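You operate a simulated robot arm through the tools that you are given. There is no shell and no other tool. Be economical: measure what you need, move in short steps, check, and stop when the job is done.

The job below is to be done with a simulated robot arm. You get a single attempt, and the scene is never put back.

JOB
Put one of the brown bottles from the top of the sample bench on the white gasket there.
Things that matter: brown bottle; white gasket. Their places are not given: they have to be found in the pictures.

It is judged by the outcome, as a careful person would: the job done as asked, and still so three seconds after it is handed in. It fails if anything else is knocked over, pushed out of place, dropped, spilled or broken.

ROBOT AND FRAMES
A 6-joint arm with a two-finger parallel gripper, fixed in place. Base frame: the origin is at the foot of the arm, x ahead of it, y to its left, z up; the work surface is at about z = 0.86. Lengths are in m, angles in rad, forces in N, time in s.
With the tool pointing down near the work surface it reaches from about 0.26 to 0.68 m from the base axis. Its first joint turns from -1.152 to 1.152 rad. Payload 2.9 kg.
The tool frame sits at the grasp point between the pads (the TCP): z along the fingers, y along the line on which they close. The tips reach 0.03 m beyond it. Largest opening 0.11 m; finger width 0.02, thickness 0.01; the body of the gripper, 0.048 by 0.112 m, starts 0.055 m behind the TCP.
Orientation is that of the tool frame in the base frame, as a unit quaternion [w, x, y, z]. With the fingers straight down and closing along the base's y, the tool's x points along the base's -x, its y along +y and its z along -z.

CONTROLS
- The arm moves only by the tool step_arm. Its argument "commands" is a list that holds one entry, the list of rows, each a list of 7 numbers: the turn, a rotation vector about the tool's x, y, z in rad, then the shift along the tool's x, y, z in mm, then the gripper command, from -1 (fully open) to 1 (shut), values between in proportion. In form: [[[wx, wy, wz, x, y, z, grip], ...]]. A call has 1 to 8 rows; each row shifts and turns the commanded pose from where the row before left it, along the tool's axes as they then stand. Rows are played at 5 a second. More than 0.05 m and 0.15 rad between two rows, or a gripper value outside its range, and nothing of the call is played. A pose out of reach is approached as far as the arm can. The call stops where the force on the tool passes 40 N (or 10 N more than at its start, if that is more) or the arm is blocked; 0.2 s more then pass. The fingers move at their own pace (about 0.108 m/s each) and stop on an object; they squeeze with about 34 N. The grip force told is the motor's: it shows also when the fingers shut on nothing. Time passes only in rows, and 0.2 s behind the last, so rows that do not move let the fingers close. The reply holds the time, the measured pose of the TCP, the force on the tool along the base axes, the opening and the grip force, in the units named above and with some noise.
- Cameras (640 x 400 px; columns grow to the right, rows downward): "scene" is fixed at [0.0811, 0.4397, 1.3821]; the picture's right is [-0.72, -0.70, 0.00], its down [-0.41, 0.42, -0.81] and it looks along [0.56, -0.58, -0.59] (base axes); focal length 299 px, centre (320, 200). "wrist" rides on the gripper at [-0.036, 0, -0.057] in the tool frame; the picture's right is [0.00, -1.00, 0.00], its down [0.97, 0.00, -0.24] and it looks along [0.24, 0.00, 0.97] (tool axes); focal length 218 px, centre (320, 200).
- capture(camera): a new picture of that camera. The clock stands still meanwhile.
- probe_pixels(camera, pixels): there is no depth. For up to 12 entries [column, row, z] of the newest picture of that camera ("zoom" is the newest enlarged one), the place [x, y] in the base frame at which the ray of that pixel passes the height z, good to about 0.003 m. The clock stands still meanwhile.
- inspect(camera, box): a new picture of the part [left, top, right, bottom] of that camera's present view, enlarged. The clock stands still meanwhile.
- sign_off(): hands the job in; it is judged then, once.

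Go step by step. Measure first, check grasps and placings, and put right what went wrong. The budget is 60 turns and 26 pictures, counting those below and the enlarged ones. Unless the task says otherwise, let go and move clear before handing in, and close with one line.

The tools are called after ">>>" as name(argument=value, ...) on one line, values as JSON. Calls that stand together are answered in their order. step_arm: Moves the arm, as the interface text tells. Its arguments: {"type":"object","properties":{"commands":{"type":"array","items":{"type":"array","items":{"type":"array","items":{"type":"number"}}}}},"required":["commands"]} The other tools are called the same way: capture (camera) takes a picture; probe_pixels (camera, pixels) gives the place at which the rays of pixels pass given heights; inspect (camera, box) takes an enlarged picture of a part of a camera's view; sign_off () hands the job in.

At the start:

```text
time_s: 0.0
eef_pos: [0.3957, -0.0452, 1.1437]
orientation: [0.0, -0.001, 1.0, 0.0]
ft_force: [1.0, 0.0, 0.7]
gripper_width: 0.11
grip_force: 0.0
```

scene: 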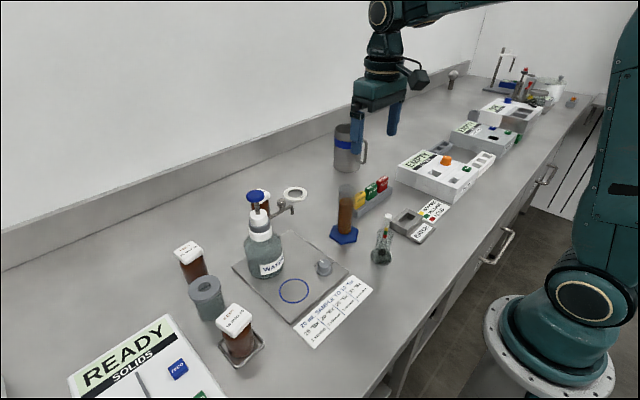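
wrist: 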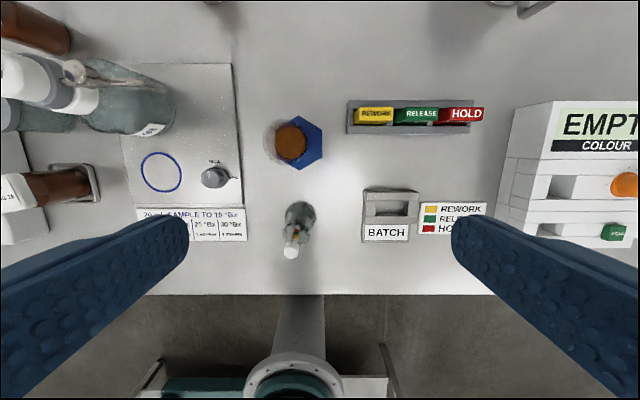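

The scene shows brown bottles with white caps near (190,260), (237,335) and perhaps (262,200), and a white ring at (295,193). I'll enlarge those areas to identify them.

>>> inspect(camera="scene", box=[160, 160, 400, 310])

>>> inspect(camera="scene", box=[60, 230, 300, 400])

```text
2.67 times, centred on (280, 235) of scene
```

zoom: 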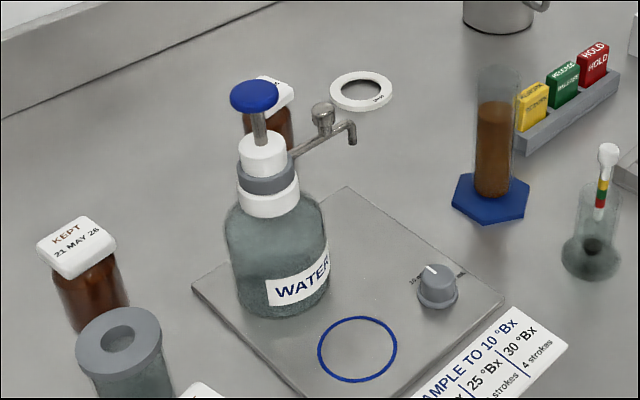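

```text
2.35 times, centred on (180, 315) of scene
```

zoom: 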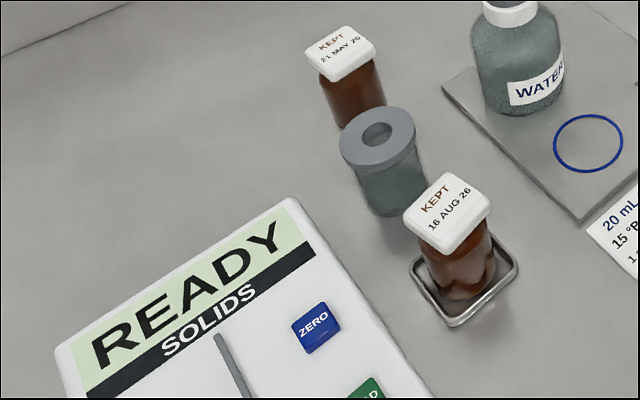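

The gasket is the white ring lying at scene (295,194); brown bottles are at (189,252) cap, (237,318) cap in a tray, and (262,195) behind the water dispenser. Let me get positions.

>>> probe_pixels(camera="scene", pixels=[[295.4, 194.1, 0.865], [283.8, 194, 0.865], [307, 194, 0.865], [295.4, 187, 0.865], [295.4, 201.5, 0.865], [188.9, 250, 0.95], [188.9, 250, 0.97], [197, 280, 0.865], [262, 193, 0.95], [237, 315, 0.95], [240, 355, 0.865], [207, 285, 0.94]])

>>> inspect(camera="wrist", box=[0, 0, 260, 240])

```text
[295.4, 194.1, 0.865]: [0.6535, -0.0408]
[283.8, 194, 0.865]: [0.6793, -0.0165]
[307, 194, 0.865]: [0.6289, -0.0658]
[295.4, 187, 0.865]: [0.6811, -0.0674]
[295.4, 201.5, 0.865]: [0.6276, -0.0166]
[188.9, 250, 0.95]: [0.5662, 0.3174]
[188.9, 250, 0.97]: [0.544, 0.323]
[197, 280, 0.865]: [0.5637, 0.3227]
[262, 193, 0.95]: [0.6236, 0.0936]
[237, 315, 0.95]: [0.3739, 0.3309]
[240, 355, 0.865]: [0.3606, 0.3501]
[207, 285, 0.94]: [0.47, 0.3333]
```

```text
1.67 times, centred on (130, 120) of wrist
```

zoom: 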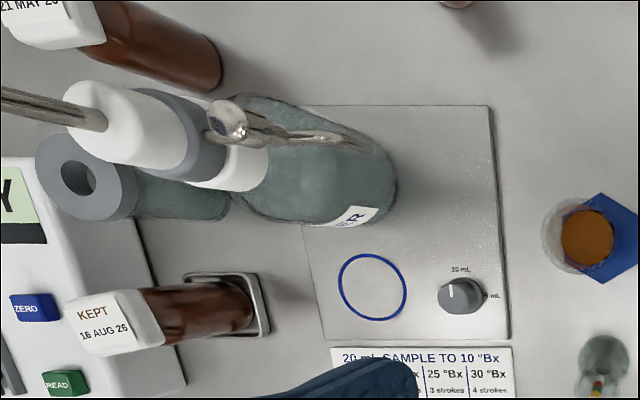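

Gasket centre is about (0.653,-0.041), roughly 7 cm across. I'll raise and shift the arm to look down on the back bottles and gasket.

>>> step_arm(commands=[[[0, 0, 0, 0, 0, -40, -1], [0, 0, 0, -35, 20, -10, -1], [0, 0, 0, -35, 20, 0, -1], [0, 0, 0, -35, 20, 0, -1], [0, 0, 0, -35, 20, 0, -1], [0, 0, 0, -35, 20, 0, -1], [0, 0, 0, -30, 10, 0, -1]]])

>>> capture(camera="wrist")

```text
time_s: 1.6
eef_pos: [0.5917, 0.0622, 1.1929]
orientation: [-0.001, 0.0, 1.0, 0.0]
ft_force: [-0.4, -0.5, 1.7]
gripper_width: 0.11
grip_force: 0.1
out of reach, approached as far as the arm can: row 7
```

```text
20 pictures are left
```

wrist: 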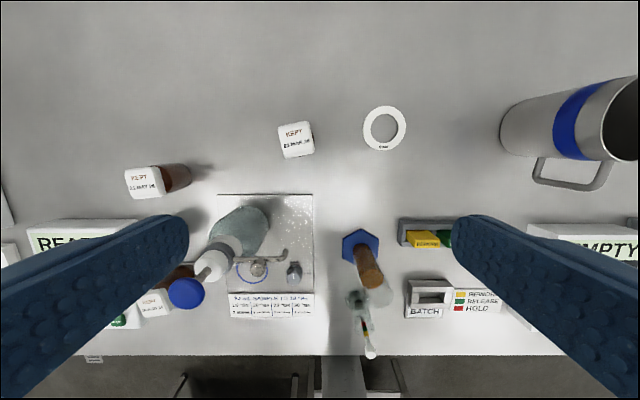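

The third bottle's cap is at (296,139) and gasket at (384,128), both clear of the rest. I'll measure them on an enlarged view.

>>> inspect(camera="wrist", box=[240, 80, 440, 205])

>>> inspect(camera="scene", box=[220, 170, 330, 240])

>>> probe_pixels(camera="wrist", pixels=[[384, 128, 0.864], [362, 128, 0.864], [406, 128, 0.864], [296, 139, 0.95], [296, 139, 0.94], [278, 128, 0.95], [306, 121, 0.95], [314, 151, 0.95], [286, 158, 0.95], [286, 254, 1.0], [240, 260, 1.0]])

```text
3.20 times, centred on (340, 142) of wrist
```

zoom: 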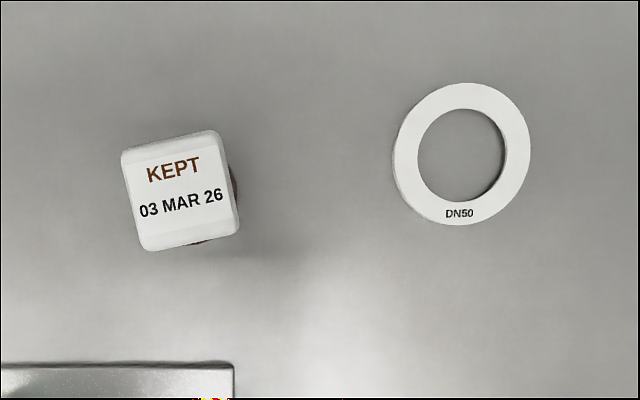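

```text
5.71 times, centred on (275, 205) of scene
```

zoom: 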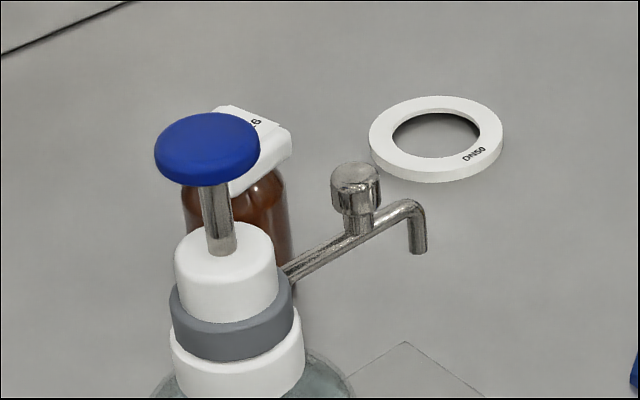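

```text
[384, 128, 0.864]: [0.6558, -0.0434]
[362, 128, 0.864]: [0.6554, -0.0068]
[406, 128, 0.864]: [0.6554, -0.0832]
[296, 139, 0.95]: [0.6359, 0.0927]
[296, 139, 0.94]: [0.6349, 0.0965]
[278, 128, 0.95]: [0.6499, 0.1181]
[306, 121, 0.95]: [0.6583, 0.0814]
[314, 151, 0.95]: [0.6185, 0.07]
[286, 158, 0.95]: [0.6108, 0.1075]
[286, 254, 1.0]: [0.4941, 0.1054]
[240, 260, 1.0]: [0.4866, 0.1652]
```

The third bottle (03 MAR 26) stands alone next to the gasket; I'll use it. I need its height and axis, so I cross-check with the scene view corner at (270,193).

>>> probe_pixels(camera="scene", pixels=[[270.1, 192.5, 0.93], [270.1, 192.5, 0.95], [270.1, 192.5, 0.97], [261, 188.5, 0.95], [261, 188.5, 0.97], [261, 188.5, 0.93]])

>>> probe_pixels(camera="wrist", pixels=[[314.5, 151, 0.93], [314.5, 151, 0.95], [314.5, 151, 0.97], [386, 128, 0.866], [296, 139, 0.93], [296, 139, 0.97]])

```text
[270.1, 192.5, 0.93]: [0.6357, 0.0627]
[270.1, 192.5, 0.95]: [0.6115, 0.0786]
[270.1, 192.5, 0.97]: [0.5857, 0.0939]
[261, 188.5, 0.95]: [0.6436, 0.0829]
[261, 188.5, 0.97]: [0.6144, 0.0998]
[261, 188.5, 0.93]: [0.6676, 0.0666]
```

```text
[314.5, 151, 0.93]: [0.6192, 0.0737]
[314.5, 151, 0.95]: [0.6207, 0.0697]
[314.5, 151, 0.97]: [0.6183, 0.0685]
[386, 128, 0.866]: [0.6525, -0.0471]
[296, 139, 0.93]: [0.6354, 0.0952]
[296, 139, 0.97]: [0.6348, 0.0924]
```

Cap top is at z≈0.944 and the bottle axis about (0.635,0.0935), body about 5 cm wide; fingers closing along y have room. I'll come to hover above it at z≈1.0.

>>> step_arm(commands=[[[0, 0, 0, 0, 0, 40, -1], [0, 0, 0, 0, 0, 40, -1], [0, 0, 0, -12, 10, 40, -1], [0, 0, 0, -12, 10, 40, -1], [0, 0, 0, -10, 9, 30, -1], [0, 0, 0, 0, 0, 0, -1]]])

>>> capture(camera="wrist")

```text
time_s: 3.0
eef_pos: [0.6281, 0.0916, 1.0026]
orientation: [0.0, 0.0, 1.0, 0.0]
ft_force: [0.3, 0.2, -0.9]
gripper_width: 0.11
grip_force: 0.1
```

```text
17 pictures are left
```

wrist: 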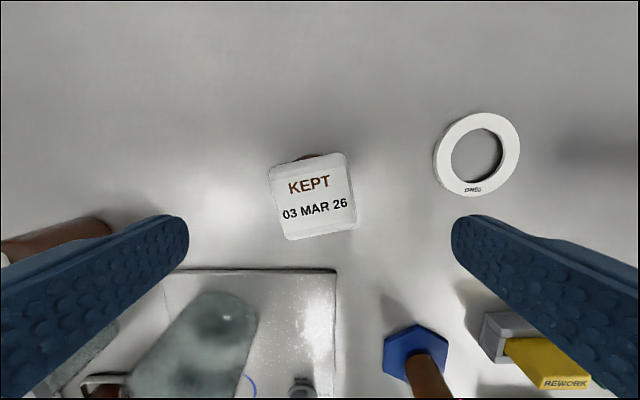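

I'm above the bottle: cap centre near (313,196), gasket ring centre near (477,154). Measuring both from here.

>>> probe_pixels(camera="wrist", pixels=[[312, 195, 0.944], [269, 176, 0.944], [345, 153, 0.944], [356, 224, 0.944], [287, 240, 0.944], [477, 153, 0.866], [477, 153, 0.866], [434, 156, 0.866], [520, 149, 0.866], [474, 112, 0.866], [476, 196, 0.866], [312, 153, 0.91]])

```text
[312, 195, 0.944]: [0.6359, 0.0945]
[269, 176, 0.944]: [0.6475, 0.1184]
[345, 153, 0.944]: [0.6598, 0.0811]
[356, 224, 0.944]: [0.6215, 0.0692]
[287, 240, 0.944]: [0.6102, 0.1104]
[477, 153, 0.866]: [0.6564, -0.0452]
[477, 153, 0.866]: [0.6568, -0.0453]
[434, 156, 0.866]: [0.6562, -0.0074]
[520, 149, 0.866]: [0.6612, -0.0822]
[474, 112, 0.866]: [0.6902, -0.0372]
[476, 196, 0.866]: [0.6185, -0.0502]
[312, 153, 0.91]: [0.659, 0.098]
```

Cap centre is (0.635,0.095) and gasket (0.655,-0.0445). I'll centre and descend to z≈0.905 with fingers open.

>>> step_arm(commands=[[[0, 0, 0, -7, 3, 0, -1], [0, 0, 0, 0, 0, 25, -1], [0, 0, 0, 0, 0, 25, -1], [0, 0, 0, 0, 0, 25, -1], [0, 0, 0, 0, 0, 22, -1], [0, 0, 0, 0, 0, 0, -1]]])

>>> inspect(camera="scene", box=[200, 140, 340, 240])

```text
time_s: 4.4
eef_pos: [0.6353, 0.0948, 0.903]
orientation: [0.0, 0.0, 1.0, 0.0]
ft_force: [0.2, -0.2, 0.4]
gripper_width: 0.11
grip_force: 0.0
```

```text
4.00 times, centred on (270, 190) of scene
```

zoom: 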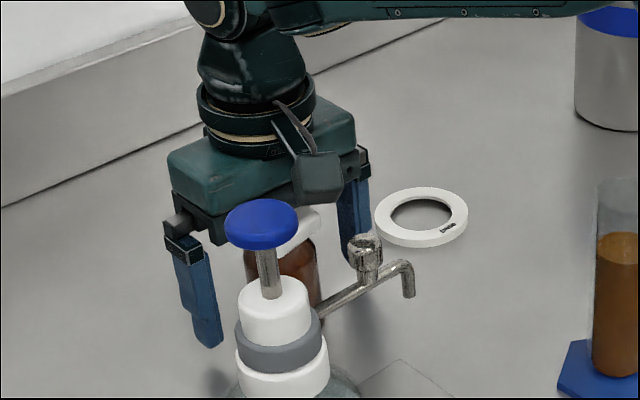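

The fingers straddle the bottle with no contact. Closing now.

>>> step_arm(commands=[[[0, 0, 0, 0, 0, 0, 1], [0, 0, 0, 0, 0, 0, 1], [0, 0, 0, 0, 0, 0, 1], [0, 0, 0, 0, 0, 0, 1], [0, 0, 0, 0, 0, 0, 1]]])

```text
time_s: 5.6
eef_pos: [0.6343, 0.0955, 0.9024]
orientation: [0.0, 0.0, 1.0, -0.001]
ft_force: [-0.5, 0.2, -0.2]
gripper_width: 0.0463
grip_force: 34.0
```

The bottle is held (opening 0.046, 34 N). I'll lift it about 55 mm and check, also comparing its base width with the gasket hole.

>>> step_arm(commands=[[[0, 0, 0, 0, 0, -10, 1], [0, 0, 0, 0, 0, -20, 1], [0, 0, 0, 0, 0, -25, 1], [0, 0, 0, 0, 0, 0, 1]]])

>>> inspect(camera="wrist", box=[240, 80, 560, 280])

>>> inspect(camera="scene", box=[220, 140, 332, 210])

```text
time_s: 6.6
eef_pos: [0.6353, 0.0955, 0.9603]
orientation: [0.0, 0.0, 1.0, -0.001]
ft_force: [-0.8, -0.3, 0.0]
gripper_width: 0.0434
grip_force: 33.9
```

```text
2.00 times, centred on (400, 180) of wrist
```

zoom: 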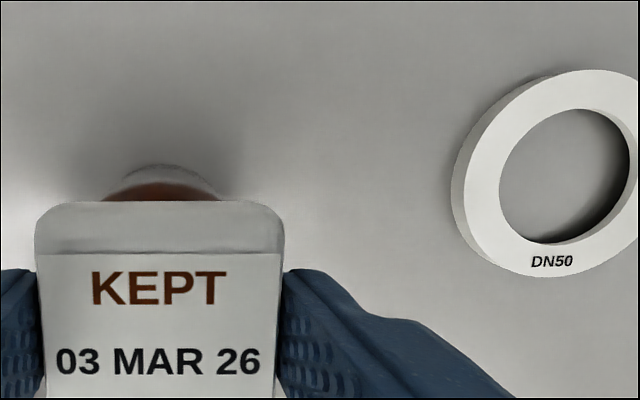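

```text
5.71 times, centred on (276, 175) of scene
```

zoom: 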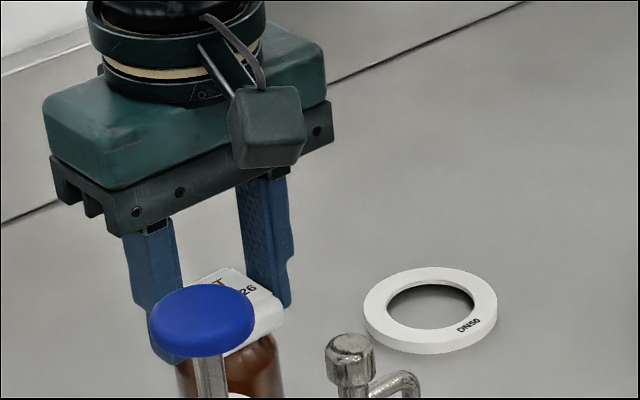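

The bottle did not come up: its cap is still at z≈0.944 (scene corner at (269.5,195), unchanged) and it merely turned to align with the fingers, which slid from the glass (0.046) to the cap (0.043). It's still standing. I'll look at the bottle's shape on the sibling bottle and around the fingers before regripping.

>>> inspect(camera="scene", box=[160, 225, 272, 295])

>>> step_arm(commands=[[[0, 0, 0, 0, 0, 0, 0.0], [0, 0, 0, 0, 0, 0, -0.1], [0, 0, 0, 0, 0, 0, -0.1]]])

>>> capture(camera="wrist")

```text
5.71 times, centred on (216, 260) of scene
```

zoom: 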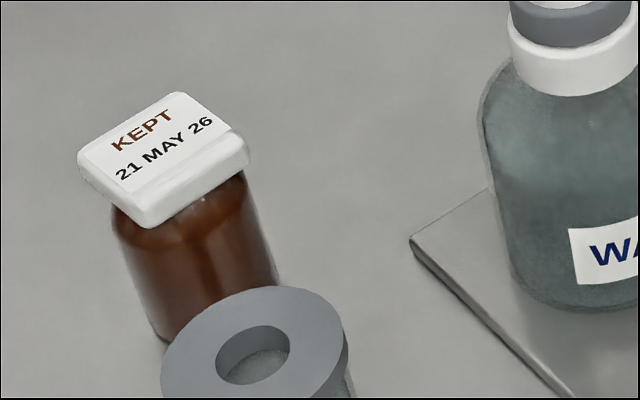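

```text
time_s: 7.4
eef_pos: [0.6346, 0.0949, 0.9607]
orientation: [0.0, 0.0, 1.0, -0.001]
ft_force: [0.7, -0.1, -1.0]
gripper_width: 0.0603
grip_force: 0.1
```

```text
12 pictures are left
```

wrist: 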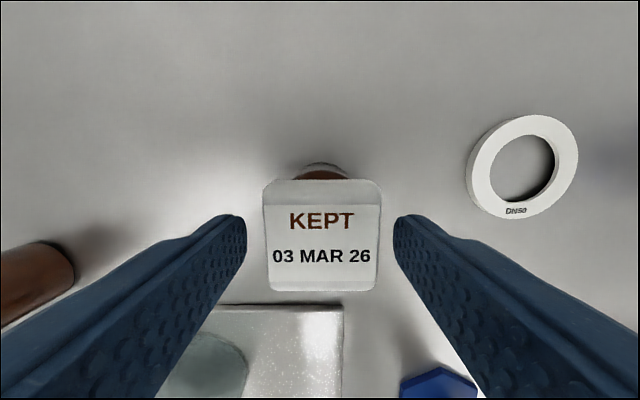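

The bottle still stands upright with its cap now square to the fingers. I'll go down to z≈0.945 so the pads themselves bear on the flat cap sides, close, and lift just 12 mm.

>>> step_arm(commands=[[[0, 0, 0, 0, 0, 15, -0.1], [0, 0, 0, 0, 0, 0, 1], [0, 0, 0, 0, 0, 0, 1], [0, 0, 0, 0, 0, 0, 1], [0, 0, 0, 0, 0, -4, 1], [0, 0, 0, 0, 0, -4, 1], [0, 0, 0, 0, 0, -4, 1], [0, 0, 0, 0, 0, 0, 1]]])

>>> capture(camera="wrist")

```text
time_s: 9.2
eef_pos: [0.635, 0.0952, 0.9559]
orientation: [0.0, -0.001, 1.0, -0.001]
ft_force: [0.1, -0.4, -1.4]
gripper_width: 0.0456
grip_force: 33.9
```

```text
11 pictures are left
```

wrist: 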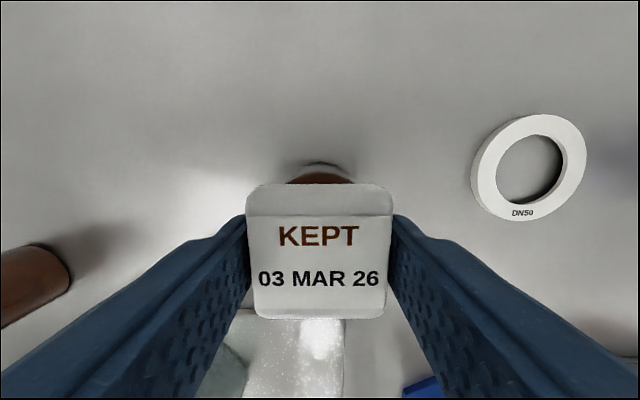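

The bottle is now lifted about 12 mm with the cap firmly held (cap grew from 115 to 144 px while the camera rose little). I'll raise it slowly to z≈1.0 and check that it stays.

>>> step_arm(commands=[[[0, 0, 0, 0, 0, -10, 1], [0, 0, 0, 0, 0, -15, 1], [0, 0, 0, 0, 0, -15, 1], [0, 0, 0, 0, 0, 0, 1]]])

>>> capture(camera="wrist")

```text
time_s: 10.2
eef_pos: [0.6351, 0.0949, 0.9965]
orientation: [0.0, 0.0, 1.0, -0.001]
ft_force: [-0.9, 0.3, -2.1]
gripper_width: 0.0457
grip_force: 34.2
```

```text
10 pictures are left
```

wrist: 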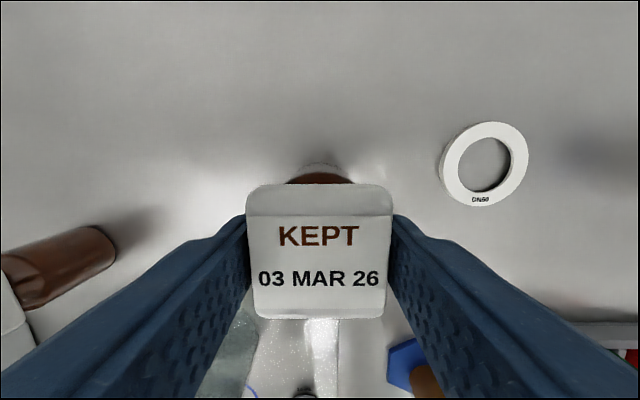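

It's firmly held (same view as before). Carrying it over to above the gasket.

>>> step_arm(commands=[[[0, 0, 0, 0, -15, 0, 1], [0, 0, 0, -4, -25, 0, 1], [0, 0, 0, -4, -25, 0, 1], [0, 0, 0, -4, -25, 0, 1], [0, 0, 0, -4, -25, 0, 1], [0, 0, 0, -4, -20, 0, 1], [0, 0, 0, 0, -4, 0, 1], [0, 0, 0, 0, 0, 0, 1]]])

>>> inspect(camera="scene", box=[240, 140, 352, 210])

```text
time_s: 12.0
eef_pos: [0.656, -0.0456, 0.9951]
orientation: [0.0, 0.0, 1.0, 0.001]
ft_force: [0.1, -0.3, -1.6]
gripper_width: 0.0454
grip_force: 34.5
```

```text
5.71 times, centred on (296, 175) of scene
```

zoom: 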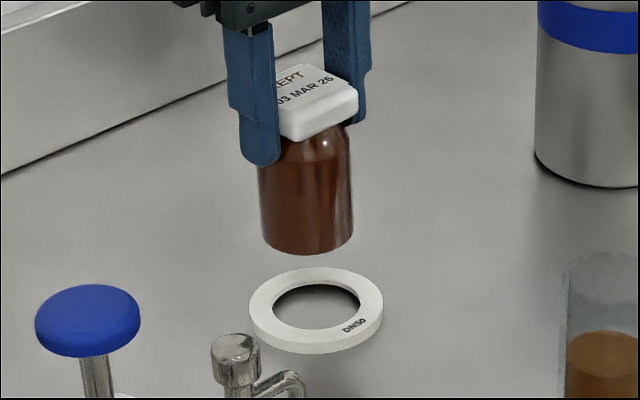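

The bottle (≈96 px wide, nearer to camera) is slightly wider than the gasket hole (90 px), so it should be well centred. I'll compare base centre with ring centre in this view.

>>> probe_pixels(camera="zoom", pixels=[[306.5, 226, 0.91], [258.5, 226, 0.91], [354, 226, 0.91], [306, 255, 0.91], [316, 305, 0.867], [249, 305, 0.867], [383.5, 305, 0.867], [316, 267, 0.867], [316, 344, 0.867], [271, 306, 0.867], [361, 306, 0.867]])

>>> inspect(camera="wrist", box=[220, 120, 420, 245])

```text
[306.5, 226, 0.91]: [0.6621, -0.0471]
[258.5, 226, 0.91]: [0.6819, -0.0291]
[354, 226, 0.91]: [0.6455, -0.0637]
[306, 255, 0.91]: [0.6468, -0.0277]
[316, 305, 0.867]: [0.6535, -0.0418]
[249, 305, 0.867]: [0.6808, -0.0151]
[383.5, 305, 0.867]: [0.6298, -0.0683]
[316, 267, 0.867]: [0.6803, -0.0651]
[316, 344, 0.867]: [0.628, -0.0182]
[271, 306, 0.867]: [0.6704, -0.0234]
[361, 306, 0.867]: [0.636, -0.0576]
```

```text
3.20 times, centred on (320, 182) of wrist
```

zoom: 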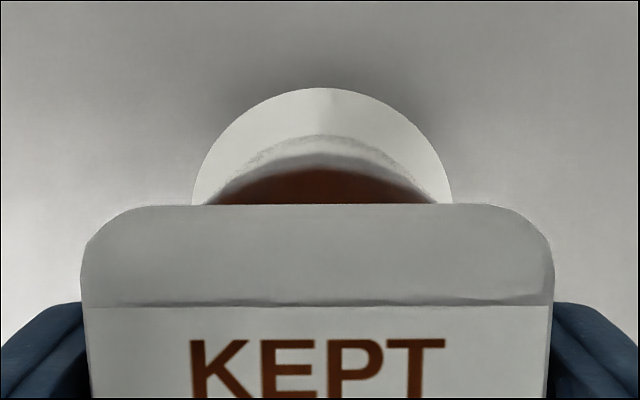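

The wrist view shows the bottle centred on the ring in y, and both views put its base about 3 mm too far in +x. I'll correct by 3 mm, and descend to just above the ring.

>>> step_arm(commands=[[[0, 0, 0, 3, 0.5, 0, 1], [0, 0, 0, 0, 0, 12, 1], [0, 0, 0, 0, 0, 12, 1], [0, 0, 0, 0, 0, 8, 1], [0, 0, 0, 0, 0, 5, 1], [0, 0, 0, 0, 0, 0, 1]]])

>>> inspect(camera="scene", box=[240, 150, 352, 220])

>>> inspect(camera="wrist", box=[220, 120, 420, 245])

```text
time_s: 13.4
eef_pos: [0.6534, -0.0439, 0.9583]
orientation: [0.0, 0.0, 1.0, 0.0]
ft_force: [0.1, 0.5, -0.8]
gripper_width: 0.0455
grip_force: 33.8
```

```text
5.71 times, centred on (296, 185) of scene
```

zoom: 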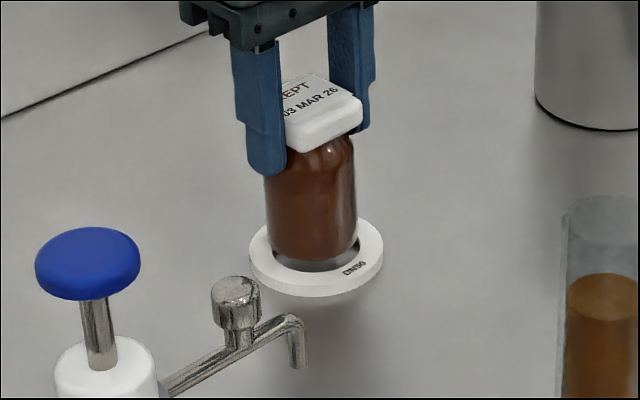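

```text
3.20 times, centred on (320, 182) of wrist
```

zoom: 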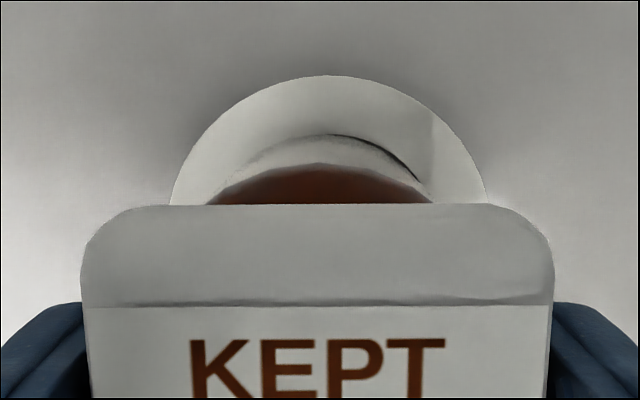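

The base nearly matches the hole; the wrist view shows a dark sliver of hole on its right (330–420) and the scene shows the bottle ~4 px left, so I'll nudge about 2 mm in -y, then lower gently until contact.

>>> step_arm(commands=[[[0, 0, 0, 0.5, -2.2, 0, 1], [0, 0, 0, 0, 0, 2, 1], [0, 0, 0, 0, 0, 1.5, 1], [0, 0, 0, 0, 0, 0, 1]]])

>>> inspect(camera="wrist", box=[220, 120, 420, 245])

```text
time_s: 14.4
eef_pos: [0.6524, -0.0454, 0.9555]
orientation: [0.0, 0.001, 1.0, 0.0]
ft_force: [-0.4, -0.1, -0.7]
gripper_width: 0.0453
grip_force: 33.6
```

```text
3.20 times, centred on (320, 182) of wrist
```

zoom: 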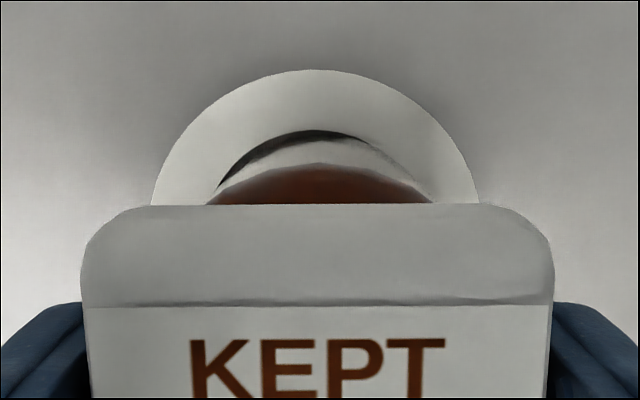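

Now the sliver is on the left-far side and the ring centre is at column 315 versus the bottle's 322: I'll shift back +1.1 mm in y and +1.5 mm in x.

>>> step_arm(commands=[[[0, 0, 0, -1.5, 1.1, 0, 1], [0, 0, 0, 0, 0, 1, 1], [0, 0, 0, 0, 0, 0, 1]]])

>>> inspect(camera="wrist", box=[220, 120, 420, 245])

```text
time_s: 15.2
eef_pos: [0.6548, -0.0444, 0.9523]
orientation: [0.0, 0.0, 1.0, -0.001]
ft_force: [0.6, 0.6, -2.0]
gripper_width: 0.0453
grip_force: 34.2
```

```text
3.20 times, centred on (320, 182) of wrist
```

zoom: 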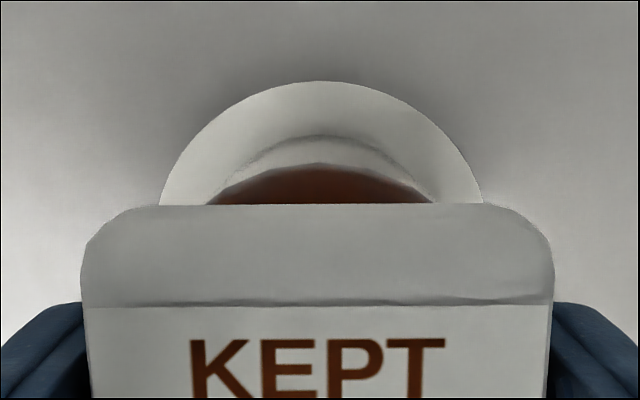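

Now centred: ring 160–484 around column 322, no sliver of hole visible. Lowering in tiny steps until contact shows.

>>> step_arm(commands=[[[0, 0, 0, 0, 0, 0.7, 1], [0, 0, 0, 0, 0, 0, 1]]])

>>> step_arm(commands=[[[0, 0, 0, 0, 0, 0.7, 1], [0, 0, 0, 0, 0, 0, 1]]])

>>> step_arm(commands=[[[0, 0, 0, 0, 0, 0.7, 1], [0, 0, 0, 0, 0, 0, 1]]])

```text
time_s: 15.8
eef_pos: [0.653, -0.0437, 0.9523]
orientation: [0.0, 0.0, 1.0, 0.0]
ft_force: [0.1, -1.4, -2.0]
gripper_width: 0.0455
grip_force: 33.9
```

```text
time_s: 16.4
eef_pos: [0.6533, -0.0444, 0.9517]
orientation: [0.0, -0.001, 1.0, 0.0]
ft_force: [0.5, 0.0, 0.1]
gripper_width: 0.0454
grip_force: 34.3
```

```text
time_s: 17.0
eef_pos: [0.6534, -0.0449, 0.952]
orientation: [0.0, 0.0, 1.0, 0.0]
ft_force: [1.6, 0.9, 1.9]
gripper_width: 0.0456
grip_force: 34.1
```

The vertical force is going from -2 to +1.9 N and height has stalled near 0.952: contact with the ring. One more small step to confirm, with a scene check.

>>> step_arm(commands=[[[0, 0, 0, 0, 0, 0.7, 1], [0, 0, 0, 0, 0, 0, 1]]])

>>> inspect(camera="scene", box=[240, 150, 352, 220])

```text
time_s: 17.6
eef_pos: [0.6532, -0.0443, 0.9512]
orientation: [0.001, 0.0, 1.0, 0.0]
ft_force: [-0.2, -1.0, 7.6]
gripper_width: 0.0457
grip_force: 34.0
```

```text
5.71 times, centred on (296, 185) of scene
```

zoom: 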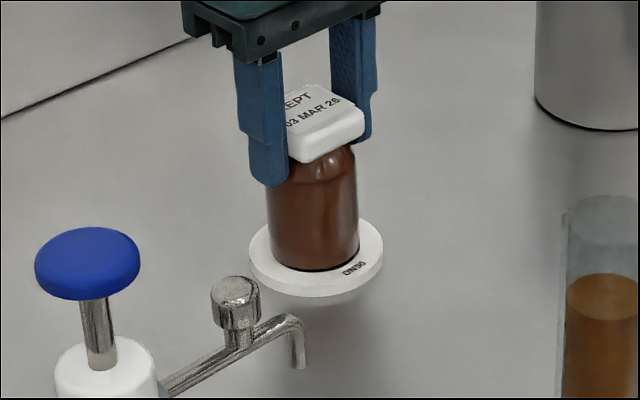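

Firm contact (7.6 N) and the bottle stands upright on the ring. I'll open gradually and rise straight up.

>>> step_arm(commands=[[[0, 0, 0, 0, 0, -0.5, 0.1], [0, 0, 0, 0, 0, 0, -0.2], [0, 0, 0, 0, 0, 0, -0.5], [0, 0, 0, 0, 0, 0, -0.5], [0, 0, 0, 0, 0, -15, -0.5], [0, 0, 0, 0, 0, -30, -0.5], [0, 0, 0, 0, 0, -30, -0.5], [0, 0, 0, 0, 0, 0, -0.5]]])

>>> inspect(camera="scene", box=[180, 110, 404, 250])

>>> capture(camera="wrist")

```text
time_s: 19.4
eef_pos: [0.6547, -0.0449, 1.0268]
orientation: [0.001, 0.0, 1.0, 0.0]
ft_force: [0.4, 0.6, 0.1]
gripper_width: 0.0826
grip_force: 0.0
```

```text
2.86 times, centred on (292, 180) of scene
```

zoom: 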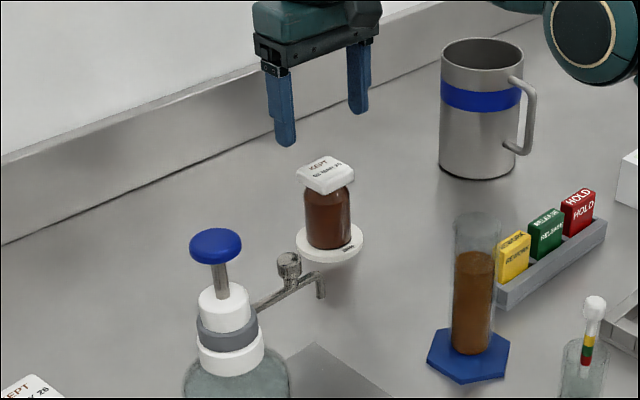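

```text
1 pictures are left
```

wrist: 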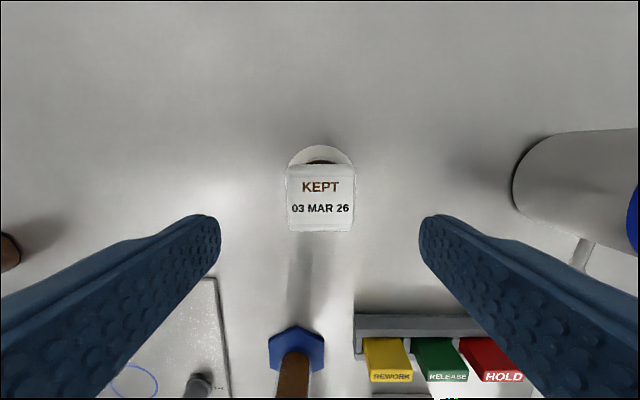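

The bottle stands upright and centred on the gasket, the gripper is clear above it, and nothing else has moved. Handing in.

>>> sign_off()

```text
The job is handed in.
```

I put the brown bottle marked "KEPT 03 MAR 26" upright on the white gasket, let go, and moved the gripper clear before handing in. On the first try the fingers slid up it, turning it slightly where it stood, so I lifted it by the cap instead. The last pictures show it standing centred on the gasket, and nothing else looks moved.
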